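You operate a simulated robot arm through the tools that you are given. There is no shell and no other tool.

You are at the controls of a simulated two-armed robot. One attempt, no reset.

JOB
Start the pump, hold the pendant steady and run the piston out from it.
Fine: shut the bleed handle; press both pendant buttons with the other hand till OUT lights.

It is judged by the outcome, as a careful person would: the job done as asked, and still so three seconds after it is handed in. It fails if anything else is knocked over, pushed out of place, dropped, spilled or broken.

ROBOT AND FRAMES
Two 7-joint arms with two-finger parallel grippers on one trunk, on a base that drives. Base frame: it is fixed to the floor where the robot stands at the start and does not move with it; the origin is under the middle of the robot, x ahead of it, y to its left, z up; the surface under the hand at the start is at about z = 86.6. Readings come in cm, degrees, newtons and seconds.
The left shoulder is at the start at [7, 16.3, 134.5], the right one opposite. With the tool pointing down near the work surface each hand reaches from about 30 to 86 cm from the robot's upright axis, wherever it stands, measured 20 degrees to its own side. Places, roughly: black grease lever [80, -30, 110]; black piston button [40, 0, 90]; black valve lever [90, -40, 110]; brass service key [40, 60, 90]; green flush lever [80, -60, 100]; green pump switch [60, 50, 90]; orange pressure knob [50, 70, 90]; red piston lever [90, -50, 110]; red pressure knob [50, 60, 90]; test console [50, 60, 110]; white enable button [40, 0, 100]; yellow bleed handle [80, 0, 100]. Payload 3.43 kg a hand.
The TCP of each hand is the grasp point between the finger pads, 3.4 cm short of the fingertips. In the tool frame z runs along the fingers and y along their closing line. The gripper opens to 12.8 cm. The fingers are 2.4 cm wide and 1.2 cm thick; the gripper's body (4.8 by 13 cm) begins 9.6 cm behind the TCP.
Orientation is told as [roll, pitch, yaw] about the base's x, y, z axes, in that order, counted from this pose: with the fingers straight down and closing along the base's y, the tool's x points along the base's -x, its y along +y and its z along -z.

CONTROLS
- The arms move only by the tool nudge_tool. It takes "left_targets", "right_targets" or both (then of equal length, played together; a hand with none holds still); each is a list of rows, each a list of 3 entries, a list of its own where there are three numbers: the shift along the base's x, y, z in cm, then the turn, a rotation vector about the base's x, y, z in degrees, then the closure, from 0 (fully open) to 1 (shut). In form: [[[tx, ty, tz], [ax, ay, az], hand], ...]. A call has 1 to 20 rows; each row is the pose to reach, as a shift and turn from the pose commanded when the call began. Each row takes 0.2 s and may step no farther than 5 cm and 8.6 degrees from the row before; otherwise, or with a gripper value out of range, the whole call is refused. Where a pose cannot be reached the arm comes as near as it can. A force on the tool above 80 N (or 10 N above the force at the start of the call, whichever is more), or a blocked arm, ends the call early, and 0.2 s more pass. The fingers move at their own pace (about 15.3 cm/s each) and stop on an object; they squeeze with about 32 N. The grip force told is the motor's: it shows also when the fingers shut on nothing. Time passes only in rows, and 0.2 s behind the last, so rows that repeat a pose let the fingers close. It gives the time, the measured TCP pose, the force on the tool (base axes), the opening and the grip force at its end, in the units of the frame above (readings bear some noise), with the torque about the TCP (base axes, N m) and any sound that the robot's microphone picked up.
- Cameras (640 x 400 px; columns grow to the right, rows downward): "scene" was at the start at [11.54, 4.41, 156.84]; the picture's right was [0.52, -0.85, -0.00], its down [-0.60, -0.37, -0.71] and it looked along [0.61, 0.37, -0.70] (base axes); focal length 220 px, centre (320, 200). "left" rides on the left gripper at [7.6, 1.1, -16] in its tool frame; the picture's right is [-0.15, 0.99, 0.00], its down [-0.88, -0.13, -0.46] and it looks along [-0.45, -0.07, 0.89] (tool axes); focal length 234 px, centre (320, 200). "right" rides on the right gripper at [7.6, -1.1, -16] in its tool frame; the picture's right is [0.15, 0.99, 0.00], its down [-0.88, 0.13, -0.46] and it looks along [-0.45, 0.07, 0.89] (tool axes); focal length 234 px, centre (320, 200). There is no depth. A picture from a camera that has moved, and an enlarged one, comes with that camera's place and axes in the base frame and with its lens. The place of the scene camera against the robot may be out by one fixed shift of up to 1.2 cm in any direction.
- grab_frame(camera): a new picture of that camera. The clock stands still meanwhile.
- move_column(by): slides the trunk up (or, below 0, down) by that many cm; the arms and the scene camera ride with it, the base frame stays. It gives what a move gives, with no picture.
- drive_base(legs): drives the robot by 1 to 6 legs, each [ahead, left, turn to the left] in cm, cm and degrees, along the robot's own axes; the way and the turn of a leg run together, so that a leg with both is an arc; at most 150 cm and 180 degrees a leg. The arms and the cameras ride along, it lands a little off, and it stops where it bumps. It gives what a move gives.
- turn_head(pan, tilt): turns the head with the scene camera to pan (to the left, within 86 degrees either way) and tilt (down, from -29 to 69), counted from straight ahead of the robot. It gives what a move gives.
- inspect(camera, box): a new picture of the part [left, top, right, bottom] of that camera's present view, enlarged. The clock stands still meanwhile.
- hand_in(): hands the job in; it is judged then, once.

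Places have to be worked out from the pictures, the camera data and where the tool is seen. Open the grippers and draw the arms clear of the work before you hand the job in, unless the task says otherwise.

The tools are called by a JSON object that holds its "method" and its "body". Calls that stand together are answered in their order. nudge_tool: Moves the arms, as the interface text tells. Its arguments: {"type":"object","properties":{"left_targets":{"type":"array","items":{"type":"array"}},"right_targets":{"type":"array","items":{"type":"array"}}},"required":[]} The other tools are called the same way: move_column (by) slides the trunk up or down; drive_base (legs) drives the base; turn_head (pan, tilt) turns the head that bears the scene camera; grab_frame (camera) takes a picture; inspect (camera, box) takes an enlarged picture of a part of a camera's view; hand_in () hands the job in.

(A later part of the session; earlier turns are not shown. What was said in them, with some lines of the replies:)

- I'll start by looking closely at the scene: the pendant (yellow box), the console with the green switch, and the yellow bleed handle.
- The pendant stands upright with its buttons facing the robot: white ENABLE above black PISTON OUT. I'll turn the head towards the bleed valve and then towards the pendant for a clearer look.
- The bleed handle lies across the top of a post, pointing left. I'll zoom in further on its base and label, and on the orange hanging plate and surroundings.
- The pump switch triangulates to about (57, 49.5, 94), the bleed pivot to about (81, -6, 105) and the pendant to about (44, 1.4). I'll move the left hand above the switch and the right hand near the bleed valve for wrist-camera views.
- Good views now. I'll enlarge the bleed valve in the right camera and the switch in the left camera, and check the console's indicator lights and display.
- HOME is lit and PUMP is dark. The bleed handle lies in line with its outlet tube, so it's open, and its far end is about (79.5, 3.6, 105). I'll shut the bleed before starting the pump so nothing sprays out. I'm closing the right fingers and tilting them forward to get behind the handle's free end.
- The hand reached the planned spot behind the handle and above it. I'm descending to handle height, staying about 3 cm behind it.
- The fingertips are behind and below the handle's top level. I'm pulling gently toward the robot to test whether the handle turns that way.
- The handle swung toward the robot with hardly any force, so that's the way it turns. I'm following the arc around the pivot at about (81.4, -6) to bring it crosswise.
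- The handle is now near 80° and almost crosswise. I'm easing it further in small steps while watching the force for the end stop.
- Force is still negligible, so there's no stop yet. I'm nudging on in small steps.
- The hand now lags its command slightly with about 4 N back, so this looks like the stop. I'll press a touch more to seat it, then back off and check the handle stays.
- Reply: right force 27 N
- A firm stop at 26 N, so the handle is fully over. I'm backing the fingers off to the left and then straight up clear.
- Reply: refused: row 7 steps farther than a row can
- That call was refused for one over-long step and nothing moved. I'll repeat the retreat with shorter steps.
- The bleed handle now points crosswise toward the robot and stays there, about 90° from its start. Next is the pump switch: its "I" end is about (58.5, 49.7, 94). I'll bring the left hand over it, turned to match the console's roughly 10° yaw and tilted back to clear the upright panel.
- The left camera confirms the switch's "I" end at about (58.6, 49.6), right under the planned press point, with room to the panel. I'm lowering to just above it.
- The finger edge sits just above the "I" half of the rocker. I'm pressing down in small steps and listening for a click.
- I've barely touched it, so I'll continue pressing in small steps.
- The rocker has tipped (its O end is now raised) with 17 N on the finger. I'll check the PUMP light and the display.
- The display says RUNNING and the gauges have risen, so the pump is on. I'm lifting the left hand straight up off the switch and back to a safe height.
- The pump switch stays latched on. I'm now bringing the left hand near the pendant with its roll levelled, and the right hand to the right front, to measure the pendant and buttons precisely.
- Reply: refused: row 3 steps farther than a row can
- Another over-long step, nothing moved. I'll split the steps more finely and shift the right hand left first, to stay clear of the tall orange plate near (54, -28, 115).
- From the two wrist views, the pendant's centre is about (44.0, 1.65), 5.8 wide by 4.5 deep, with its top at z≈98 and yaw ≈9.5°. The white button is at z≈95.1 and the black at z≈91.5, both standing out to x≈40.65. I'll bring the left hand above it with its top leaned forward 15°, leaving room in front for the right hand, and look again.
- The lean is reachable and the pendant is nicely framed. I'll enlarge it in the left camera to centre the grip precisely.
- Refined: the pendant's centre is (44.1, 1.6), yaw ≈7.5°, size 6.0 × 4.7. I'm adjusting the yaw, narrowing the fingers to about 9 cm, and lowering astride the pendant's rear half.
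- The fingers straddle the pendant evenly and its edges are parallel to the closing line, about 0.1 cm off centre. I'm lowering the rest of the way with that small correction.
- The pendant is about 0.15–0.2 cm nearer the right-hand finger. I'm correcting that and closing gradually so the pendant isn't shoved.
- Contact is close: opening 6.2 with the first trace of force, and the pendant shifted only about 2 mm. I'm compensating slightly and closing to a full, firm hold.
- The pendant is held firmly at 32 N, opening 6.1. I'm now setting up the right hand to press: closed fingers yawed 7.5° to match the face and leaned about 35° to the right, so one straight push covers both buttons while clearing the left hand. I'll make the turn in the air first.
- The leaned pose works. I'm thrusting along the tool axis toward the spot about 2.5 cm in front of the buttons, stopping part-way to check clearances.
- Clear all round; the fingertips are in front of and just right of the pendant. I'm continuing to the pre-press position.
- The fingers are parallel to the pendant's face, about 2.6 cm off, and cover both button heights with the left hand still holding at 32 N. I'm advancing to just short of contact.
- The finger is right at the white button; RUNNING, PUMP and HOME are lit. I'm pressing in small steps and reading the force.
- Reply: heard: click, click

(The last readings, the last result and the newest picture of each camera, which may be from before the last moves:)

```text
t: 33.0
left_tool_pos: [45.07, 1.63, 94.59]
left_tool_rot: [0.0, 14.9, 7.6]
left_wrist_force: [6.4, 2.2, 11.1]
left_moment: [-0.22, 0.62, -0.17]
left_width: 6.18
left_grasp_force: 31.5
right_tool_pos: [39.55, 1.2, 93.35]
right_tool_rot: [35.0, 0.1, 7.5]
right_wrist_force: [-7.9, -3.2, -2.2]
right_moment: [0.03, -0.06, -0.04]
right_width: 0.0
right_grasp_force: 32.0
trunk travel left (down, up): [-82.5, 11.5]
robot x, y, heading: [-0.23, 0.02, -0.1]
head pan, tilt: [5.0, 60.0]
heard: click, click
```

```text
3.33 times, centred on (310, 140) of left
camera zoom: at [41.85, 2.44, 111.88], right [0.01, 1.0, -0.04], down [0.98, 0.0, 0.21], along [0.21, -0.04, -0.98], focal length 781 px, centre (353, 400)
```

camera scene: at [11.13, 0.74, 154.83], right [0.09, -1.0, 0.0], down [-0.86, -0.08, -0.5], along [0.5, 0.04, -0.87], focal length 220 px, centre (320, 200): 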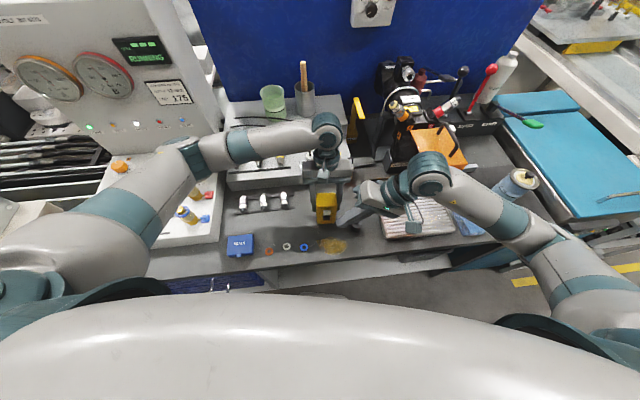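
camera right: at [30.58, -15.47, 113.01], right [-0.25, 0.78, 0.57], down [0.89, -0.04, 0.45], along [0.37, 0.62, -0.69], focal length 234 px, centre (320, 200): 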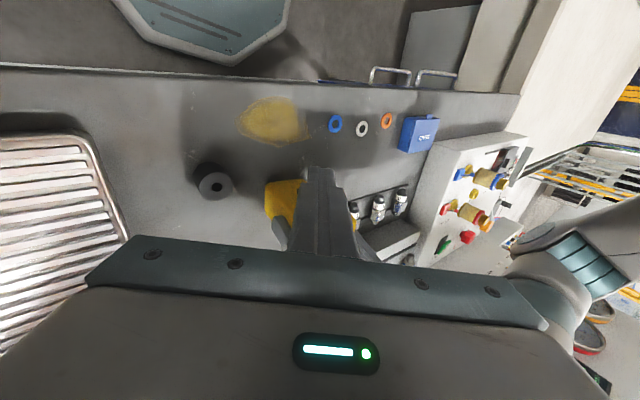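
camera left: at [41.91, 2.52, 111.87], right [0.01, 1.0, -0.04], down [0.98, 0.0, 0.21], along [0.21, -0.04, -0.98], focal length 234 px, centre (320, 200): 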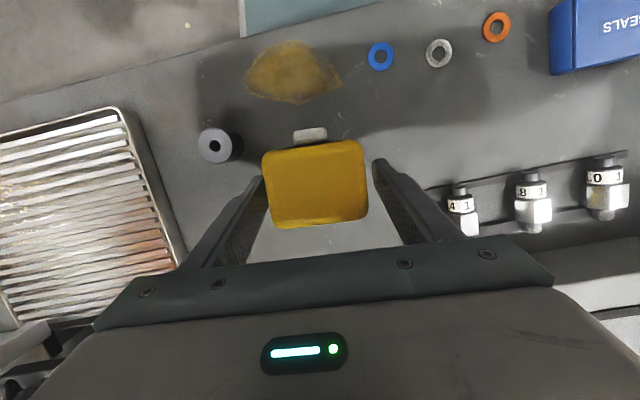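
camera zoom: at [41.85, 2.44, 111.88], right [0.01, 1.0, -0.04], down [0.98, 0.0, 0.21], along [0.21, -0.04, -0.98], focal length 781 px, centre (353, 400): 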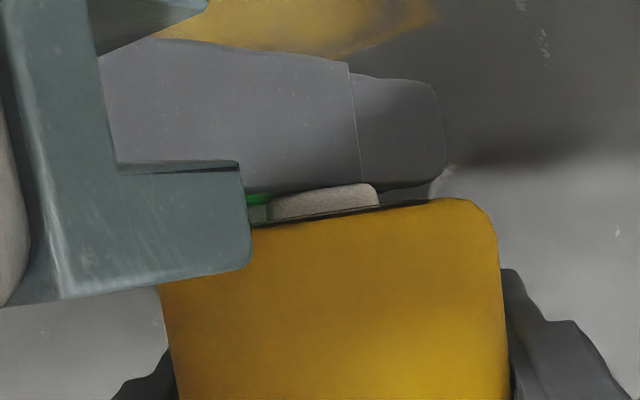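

Two clicks were heard and HOME has gone out, so both buttons are down and the piston is moving. I'm holding steadily with a slight extra press.

{"method": "nudge_tool", "body": {"right_targets": [[[0.1, 0.01, 0], [0, 0, 0], 1], [[0.1, 0.01, 0], [0, 0, 0], 1], [[0.1, 0.01, 0], [0, 0, 0], 1], [[0.1, 0.01, 0], [0, 0, 0], 1], [[0.1, 0.01, 0], [0, 0, 0], 1], [[0.1, 0.01, 0], [0, 0, 0], 1]]}}

{"method": "inspect", "body": {"camera": "scene", "box": [60, 30, 220, 150]}}

```text
t: 34.5
left_tool_pos: [45.11, 1.57, 94.54]
left_tool_rot: [0.0, 14.9, 7.6]
left_wrist_force: [13.7, 6.5, 10.5]
left_moment: [-0.1, 0.58, -0.17]
left_width: 6.17
left_grasp_force: 31.8
right_tool_pos: [39.71, 1.25, 93.46]
right_tool_rot: [34.9, 0.1, 7.4]
right_wrist_force: [-16.0, -6.0, -5.9]
right_moment: [0.03, -0.16, -0.07]
right_width: 0.0
right_grasp_force: 31.8
trunk travel left (down, up): [-82.5, 11.5]
robot x, y, heading: [0.32, 0.12, 0.1]
head pan, tilt: [5.0, 60.0]
```

```text
3.33 times, centred on (140, 90) of scene
camera zoom: at [11.11, 0.71, 154.83], right [0.09, -1.0, 0.0], down [-0.86, -0.08, -0.5], along [0.5, 0.04, -0.87], focal length 732 px, centre (920, 567)
```

zoom: 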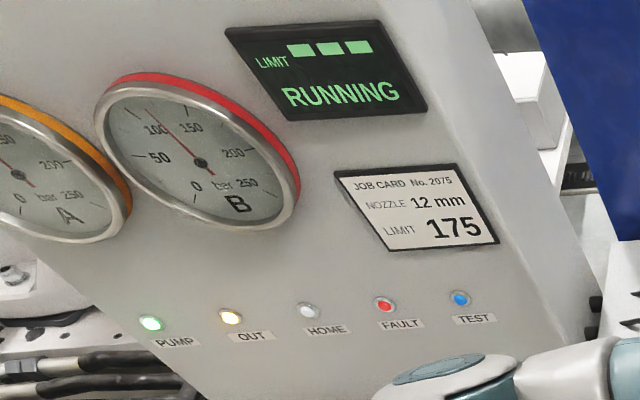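

The OUT lamp is lit. I'm releasing the buttons by drawing the right fingers straight back, then checking OUT stays on.

{"method": "nudge_tool", "body": {"right_targets": [[[-0.4, -0.05, 0], [0, 0, 0], 1], [[-1.2, -0.16, 0], [0, 0, 0], 1], [[-2.4, -0.3, 0], [0, 0, 0], 1], [[-3.2, -0.4, 0], [0, 0, 0], 1]]}}

{"method": "inspect", "body": {"camera": "scene", "box": [60, 30, 220, 150]}}

{"method": "inspect", "body": {"camera": "left", "box": [180, 60, 440, 220]}}

```text
t: 35.5
left_tool_pos: [45.03, 1.72, 94.67]
left_tool_rot: [0.1, 15.0, 7.7]
left_wrist_force: [2.3, 1.9, 11.5]
left_moment: [0.29, -0.42, -0.01]
left_width: 6.19
left_grasp_force: 31.3
right_tool_pos: [36.7, 0.97, 93.38]
right_tool_rot: [35.1, 0.0, 7.7]
right_wrist_force: [0.4, 0.7, -0.6]
right_moment: [-0.02, -0.05, 0.03]
right_width: 0.01
right_grasp_force: 32.5
trunk travel left (down, up): [-82.5, 11.5]
robot x, y, heading: [0.07, -0.02, 0.1]
head pan, tilt: [5.0, 60.0]
```

```text
3.33 times, centred on (140, 90) of scene
camera zoom: at [11.11, 0.73, 154.83], right [0.09, -1.0, 0.0], down [-0.86, -0.08, -0.5], along [0.5, 0.04, -0.87], focal length 732 px, centre (920, 567)
```

zoom: 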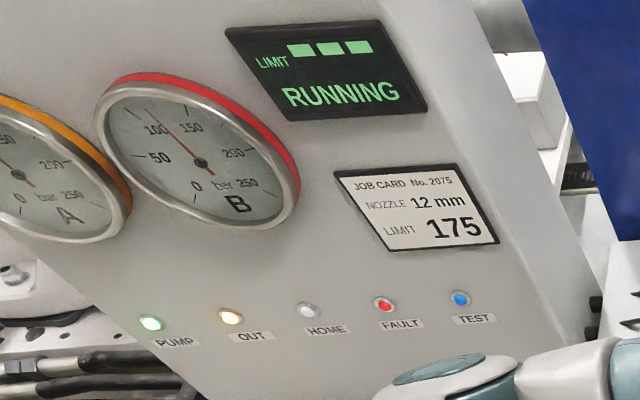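

```text
2.46 times, centred on (310, 140) of left
camera zoom: at [41.84, 2.45, 111.88], right [0.01, 1.0, -0.04], down [0.98, 0.0, 0.21], along [0.21, -0.04, -0.98], focal length 576 px, centre (345, 348)
```

zoom: 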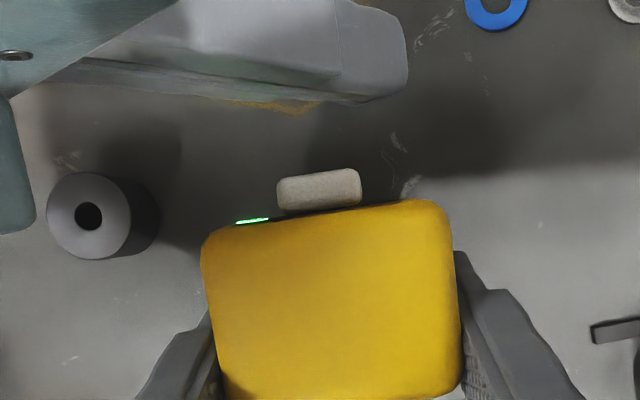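

OUT stays lit after release and a green lamp shows on the pendant. I'm withdrawing the right hand back along its approach line.

{"method": "nudge_tool", "body": {"right_targets": [[[0, -2.2, 3.2], [0, 0, 0], 1], [[0, -4.6, 6.8], [0, 0, 0], 1], [[0, -6.9, 10.2], [0, 0, 0], 1], [[0, -9.2, 13.6], [0, 0, 0], 1], [[0, -11.5, 17], [0, 0, 0], 1], [[0, -13.8, 20.4], [0, 0, 0], 1], [[0, -15, 23], [-6.99, -0.46, -1.45], 1], [[0, -15, 23], [-13.98, -0.92, -2.9], 1], [[0, -15, 23], [-20.97, -1.37, -4.36], 0.6], [[0, -15, 23], [-27.96, -1.83, -5.81], 0.3], [[0, -15, 23], [-34.95, -2.29, -7.26], 0]]}}

{"method": "grab_frame", "body": {"camera": "scene"}}

{"method": "inspect", "body": {"camera": "scene", "box": [290, 160, 370, 235]}}

```text
t: 37.9
left_tool_pos: [45.07, 1.67, 94.55]
left_tool_rot: [-0.1, 15.0, 7.5]
left_wrist_force: [-1.7, -1.3, 8.9]
left_moment: [0.15, 0.19, 0.08]
left_width: 6.17
left_grasp_force: 32.2
right_tool_pos: [36.66, -14.14, 116.34]
right_tool_rot: [-0.2, 0.0, -0.1]
right_wrist_force: [-0.9, -0.1, 0.1]
right_moment: [0.01, 0.02, 0.0]
right_width: 12.79
right_grasp_force: 0.1
right hand out of reach, approached as far as the arm can: row 8, 9
trunk travel left (down, up): [-82.5, 11.5]
robot x, y, heading: [0.21, 0.36, -0.0]
head pan, tilt: [5.0, 60.0]
```

```text
taken
camera scene: at [11.1, 0.8, 154.82], right [0.09, -1.0, 0.0], down [-0.86, -0.08, -0.5], along [0.5, 0.04, -0.87], focal length 220 px, centre (320, 200)
```

scene: 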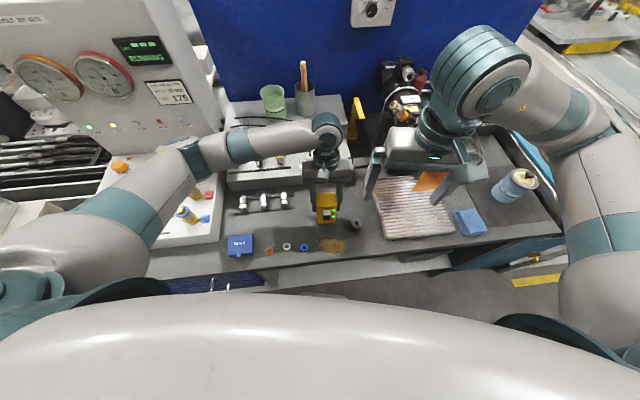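

```text
5.33 times, centred on (330, 198) of scene
camera zoom: at [11.1, 0.8, 154.82], right [0.09, -1.0, 0.0], down [-0.86, -0.08, -0.5], along [0.5, 0.04, -0.87], focal length 1171 px, centre (267, 213)
```

zoom: 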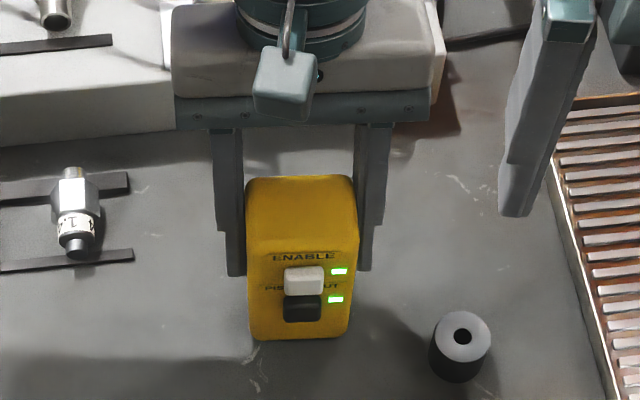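

Both green lamps on the pendant are lit and it hasn't moved. I'm opening the left hand gently and evenly before lifting away.

{"method": "nudge_tool", "body": {"left_targets": [[[0, 0, 0], [0, 0, 0], 0.5], [[0, 0, 0], [0, 0, 0], 0.45], [[0, 0, 0], [0, 0, 0], 0.35], [[0, 0, 0], [0, 0, 0], 0.25], [[0, 0, 0], [0, 0, 0], 0.25]]}}

{"method": "inspect", "body": {"camera": "scene", "box": [290, 160, 370, 235]}}

```text
t: 39.0
left_tool_pos: [45.11, 1.54, 94.55]
left_tool_rot: [0.0, 14.9, 7.6]
left_wrist_force: [-0.7, -0.2, -0.3]
left_moment: [0.03, -0.01, 0.03]
left_width: 9.6
left_grasp_force: 0.0
right_tool_pos: [36.65, -14.2, 116.37]
right_tool_rot: [0.0, 0.0, 0.0]
right_wrist_force: [0.8, 0.2, -0.6]
right_moment: [0.01, 0.01, 0.03]
right_width: 12.8
right_grasp_force: 0.1
trunk travel left (down, up): [-82.5, 11.5]
robot x, y, heading: [0.33, 0.26, -0.0]
head pan, tilt: [5.0, 60.0]
```

```text
5.33 times, centred on (330, 198) of scene
camera zoom: at [11.19, 0.71, 154.82], right [0.09, -1.0, 0.0], down [-0.86, -0.08, -0.5], along [0.5, 0.04, -0.87], focal length 1171 px, centre (267, 213)
```

zoom: 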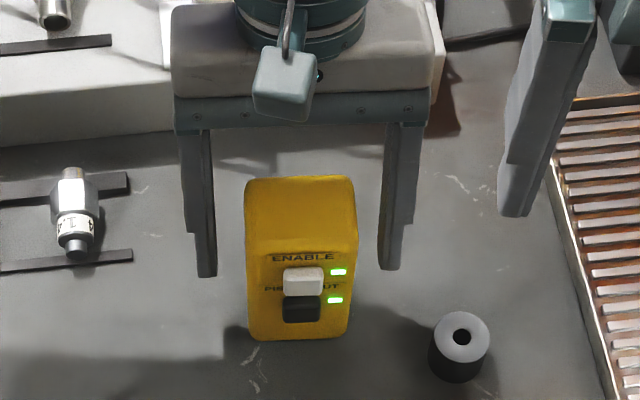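

The pendant stands free and upright. I'm raising the left hand straight up, then levelling it and moving it aside.

{"method": "nudge_tool", "body": {"left_targets": [[[0, 0, 3], [0, 0, 0], 0.25], [[0, 0, 7], [0, 0, 0], 0.25], [[0, 0, 11], [0, 0, 0], 0.2], [[0, 0, 15], [0, 0, 0], 0.1], [[0, 1, 19], [0, 0, 0], 0], [[1, 4, 22], [0.65, -4.9, 0], 0], [[2, 7, 24], [1.3, -9.9, -2], 0], [[3, 10, 25], [2, -14.8, -4], 0], [[4, 14, 26], [2, -14.8, -6], 0], [[5, 18, 27], [2, -14.8, -7.5], 0], [[6, 22, 27], [2, -14.8, -7.5], 0]], "right_targets": [[[0, -1, 1], [0, 0, 0], 0], [[1, -2, 2], [0, 0, 0], 0], [[2, -2.5, 3], [0, 0, 0], 0], [[3, -3, 4], [0, 0, 0], 0], [[4, -3, 5], [0, 0, 0], 0], [[4, -3, 6], [0, 0, 0], 0], [[4, -3, 7], [0, 0, 0], 0], [[4, -3, 8], [0, 0, 0], 0], [[4, -3, 8], [0, 0, 0], 0], [[4, -3, 8], [0, 0, 0], 0], [[4, -3, 8], [0, 0, 0], 0]]}}

{"method": "turn_head", "body": {"pan": 20, "tilt": 45}}

{"method": "grab_frame", "body": {"camera": "scene"}}

{"method": "inspect", "body": {"camera": "scene", "box": [100, 90, 300, 215]}}

{"method": "inspect", "body": {"camera": "scene", "box": [300, 140, 460, 300]}}

```text
t: 41.5
left_tool_pos: [50.94, 23.88, 121.53]
left_tool_rot: [0.9, 0.1, 0.1]
left_wrist_force: [-0.2, 0.0, 0.7]
left_moment: [-0.01, -0.01, -0.02]
left_width: 12.79
left_grasp_force: 0.0
right_tool_pos: [40.7, -17.08, 124.44]
right_tool_rot: [0.0, 0.0, -0.1]
right_wrist_force: [-0.8, 0.3, 0.1]
right_moment: [0.01, 0.01, 0.02]
right_width: 12.8
right_grasp_force: 0.0
trunk travel left (down, up): [-82.5, 11.5]
robot x, y, heading: [-0.07, -0.02, -0.1]
head pan, tilt: [5.0, 60.0]
```

```text
t: 42.2
left_tool_pos: [51.1, 23.66, 121.64]
left_tool_rot: [1.0, 0.2, 0.2]
left_wrist_force: [-0.5, 0.2, 0.9]
left_moment: [-0.01, -0.03, 0.0]
left_width: 12.8
left_grasp_force: 0.1
right_tool_pos: [40.55, -17.27, 124.17]
right_tool_rot: [0.0, 0.0, 0.0]
right_wrist_force: [-0.1, -0.2, 0.1]
right_moment: [-0.02, 0.01, 0.01]
right_width: 12.81
right_grasp_force: 0.1
trunk travel left (down, up): [-82.5, 11.5]
robot x, y, heading: [-0.14, -0.16, -0.2]
head pan, tilt: [20.0, 45.0]
```

```text
taken
camera scene: at [12.21, 2.89, 156.76], right [0.34, -0.94, 0.0], down [-0.67, -0.24, -0.71], along [0.66, 0.24, -0.71], focal length 220 px, centre (320, 200)
```

scene: 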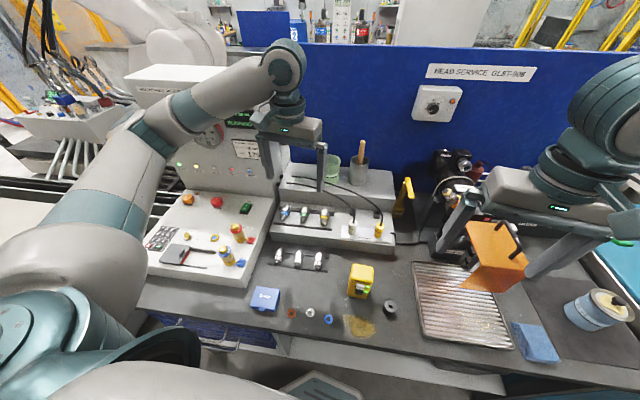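

```text
3.20 times, centred on (200, 152) of scene
camera zoom: at [12.21, 2.89, 156.76], right [0.34, -0.94, 0.0], down [-0.67, -0.24, -0.71], along [0.66, 0.24, -0.71], focal length 703 px, centre (704, 352)
```

zoom: 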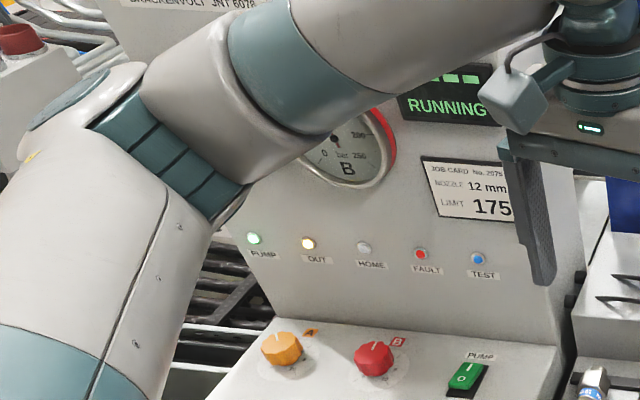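

```text
2.50 times, centred on (380, 220) of scene
camera zoom: at [12.21, 2.89, 156.76], right [0.34, -0.94, 0.0], down [-0.67, -0.24, -0.71], along [0.66, 0.24, -0.71], focal length 549 px, centre (170, 150)
```

zoom: 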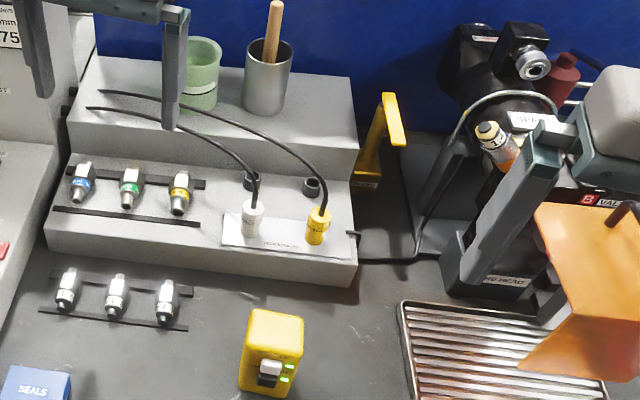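

Everything checks out: the display shows RUNNING, PUMP and OUT are lit, the bleed handle is crosswise (shut), and the pendant stands upright where it was. Both grippers are open and clear, and nothing else has moved, so I'm handing the job in.

{"method": "hand_in", "body": {}}

```text
The job is handed in.
```

The job is done and handed in: the pump is running, the bleed handle is shut, and the piston is run out with the OUT lamp lit. I haven't seen the judge's verdict.

- **Bleed:** I shut it first, before starting the pump, so nothing could spray from the open outlet. The handle turned about 90° to a firm stop and stayed there.
- **Pump:** The switch is latched on. The display reads RUNNING and the PUMP lamp is lit.
- **Piston:** The left hand held the pendant while the right pressed both buttons. Two clicks sounded, HOME went out and OUT lit. OUT stayed lit after I let go.
- **Pendant:** It stands upright but shifted about 2 mm as the left hand closed on it.

Both grippers are open and clear of the work, and nothing else looked disturbed in the last pictures.
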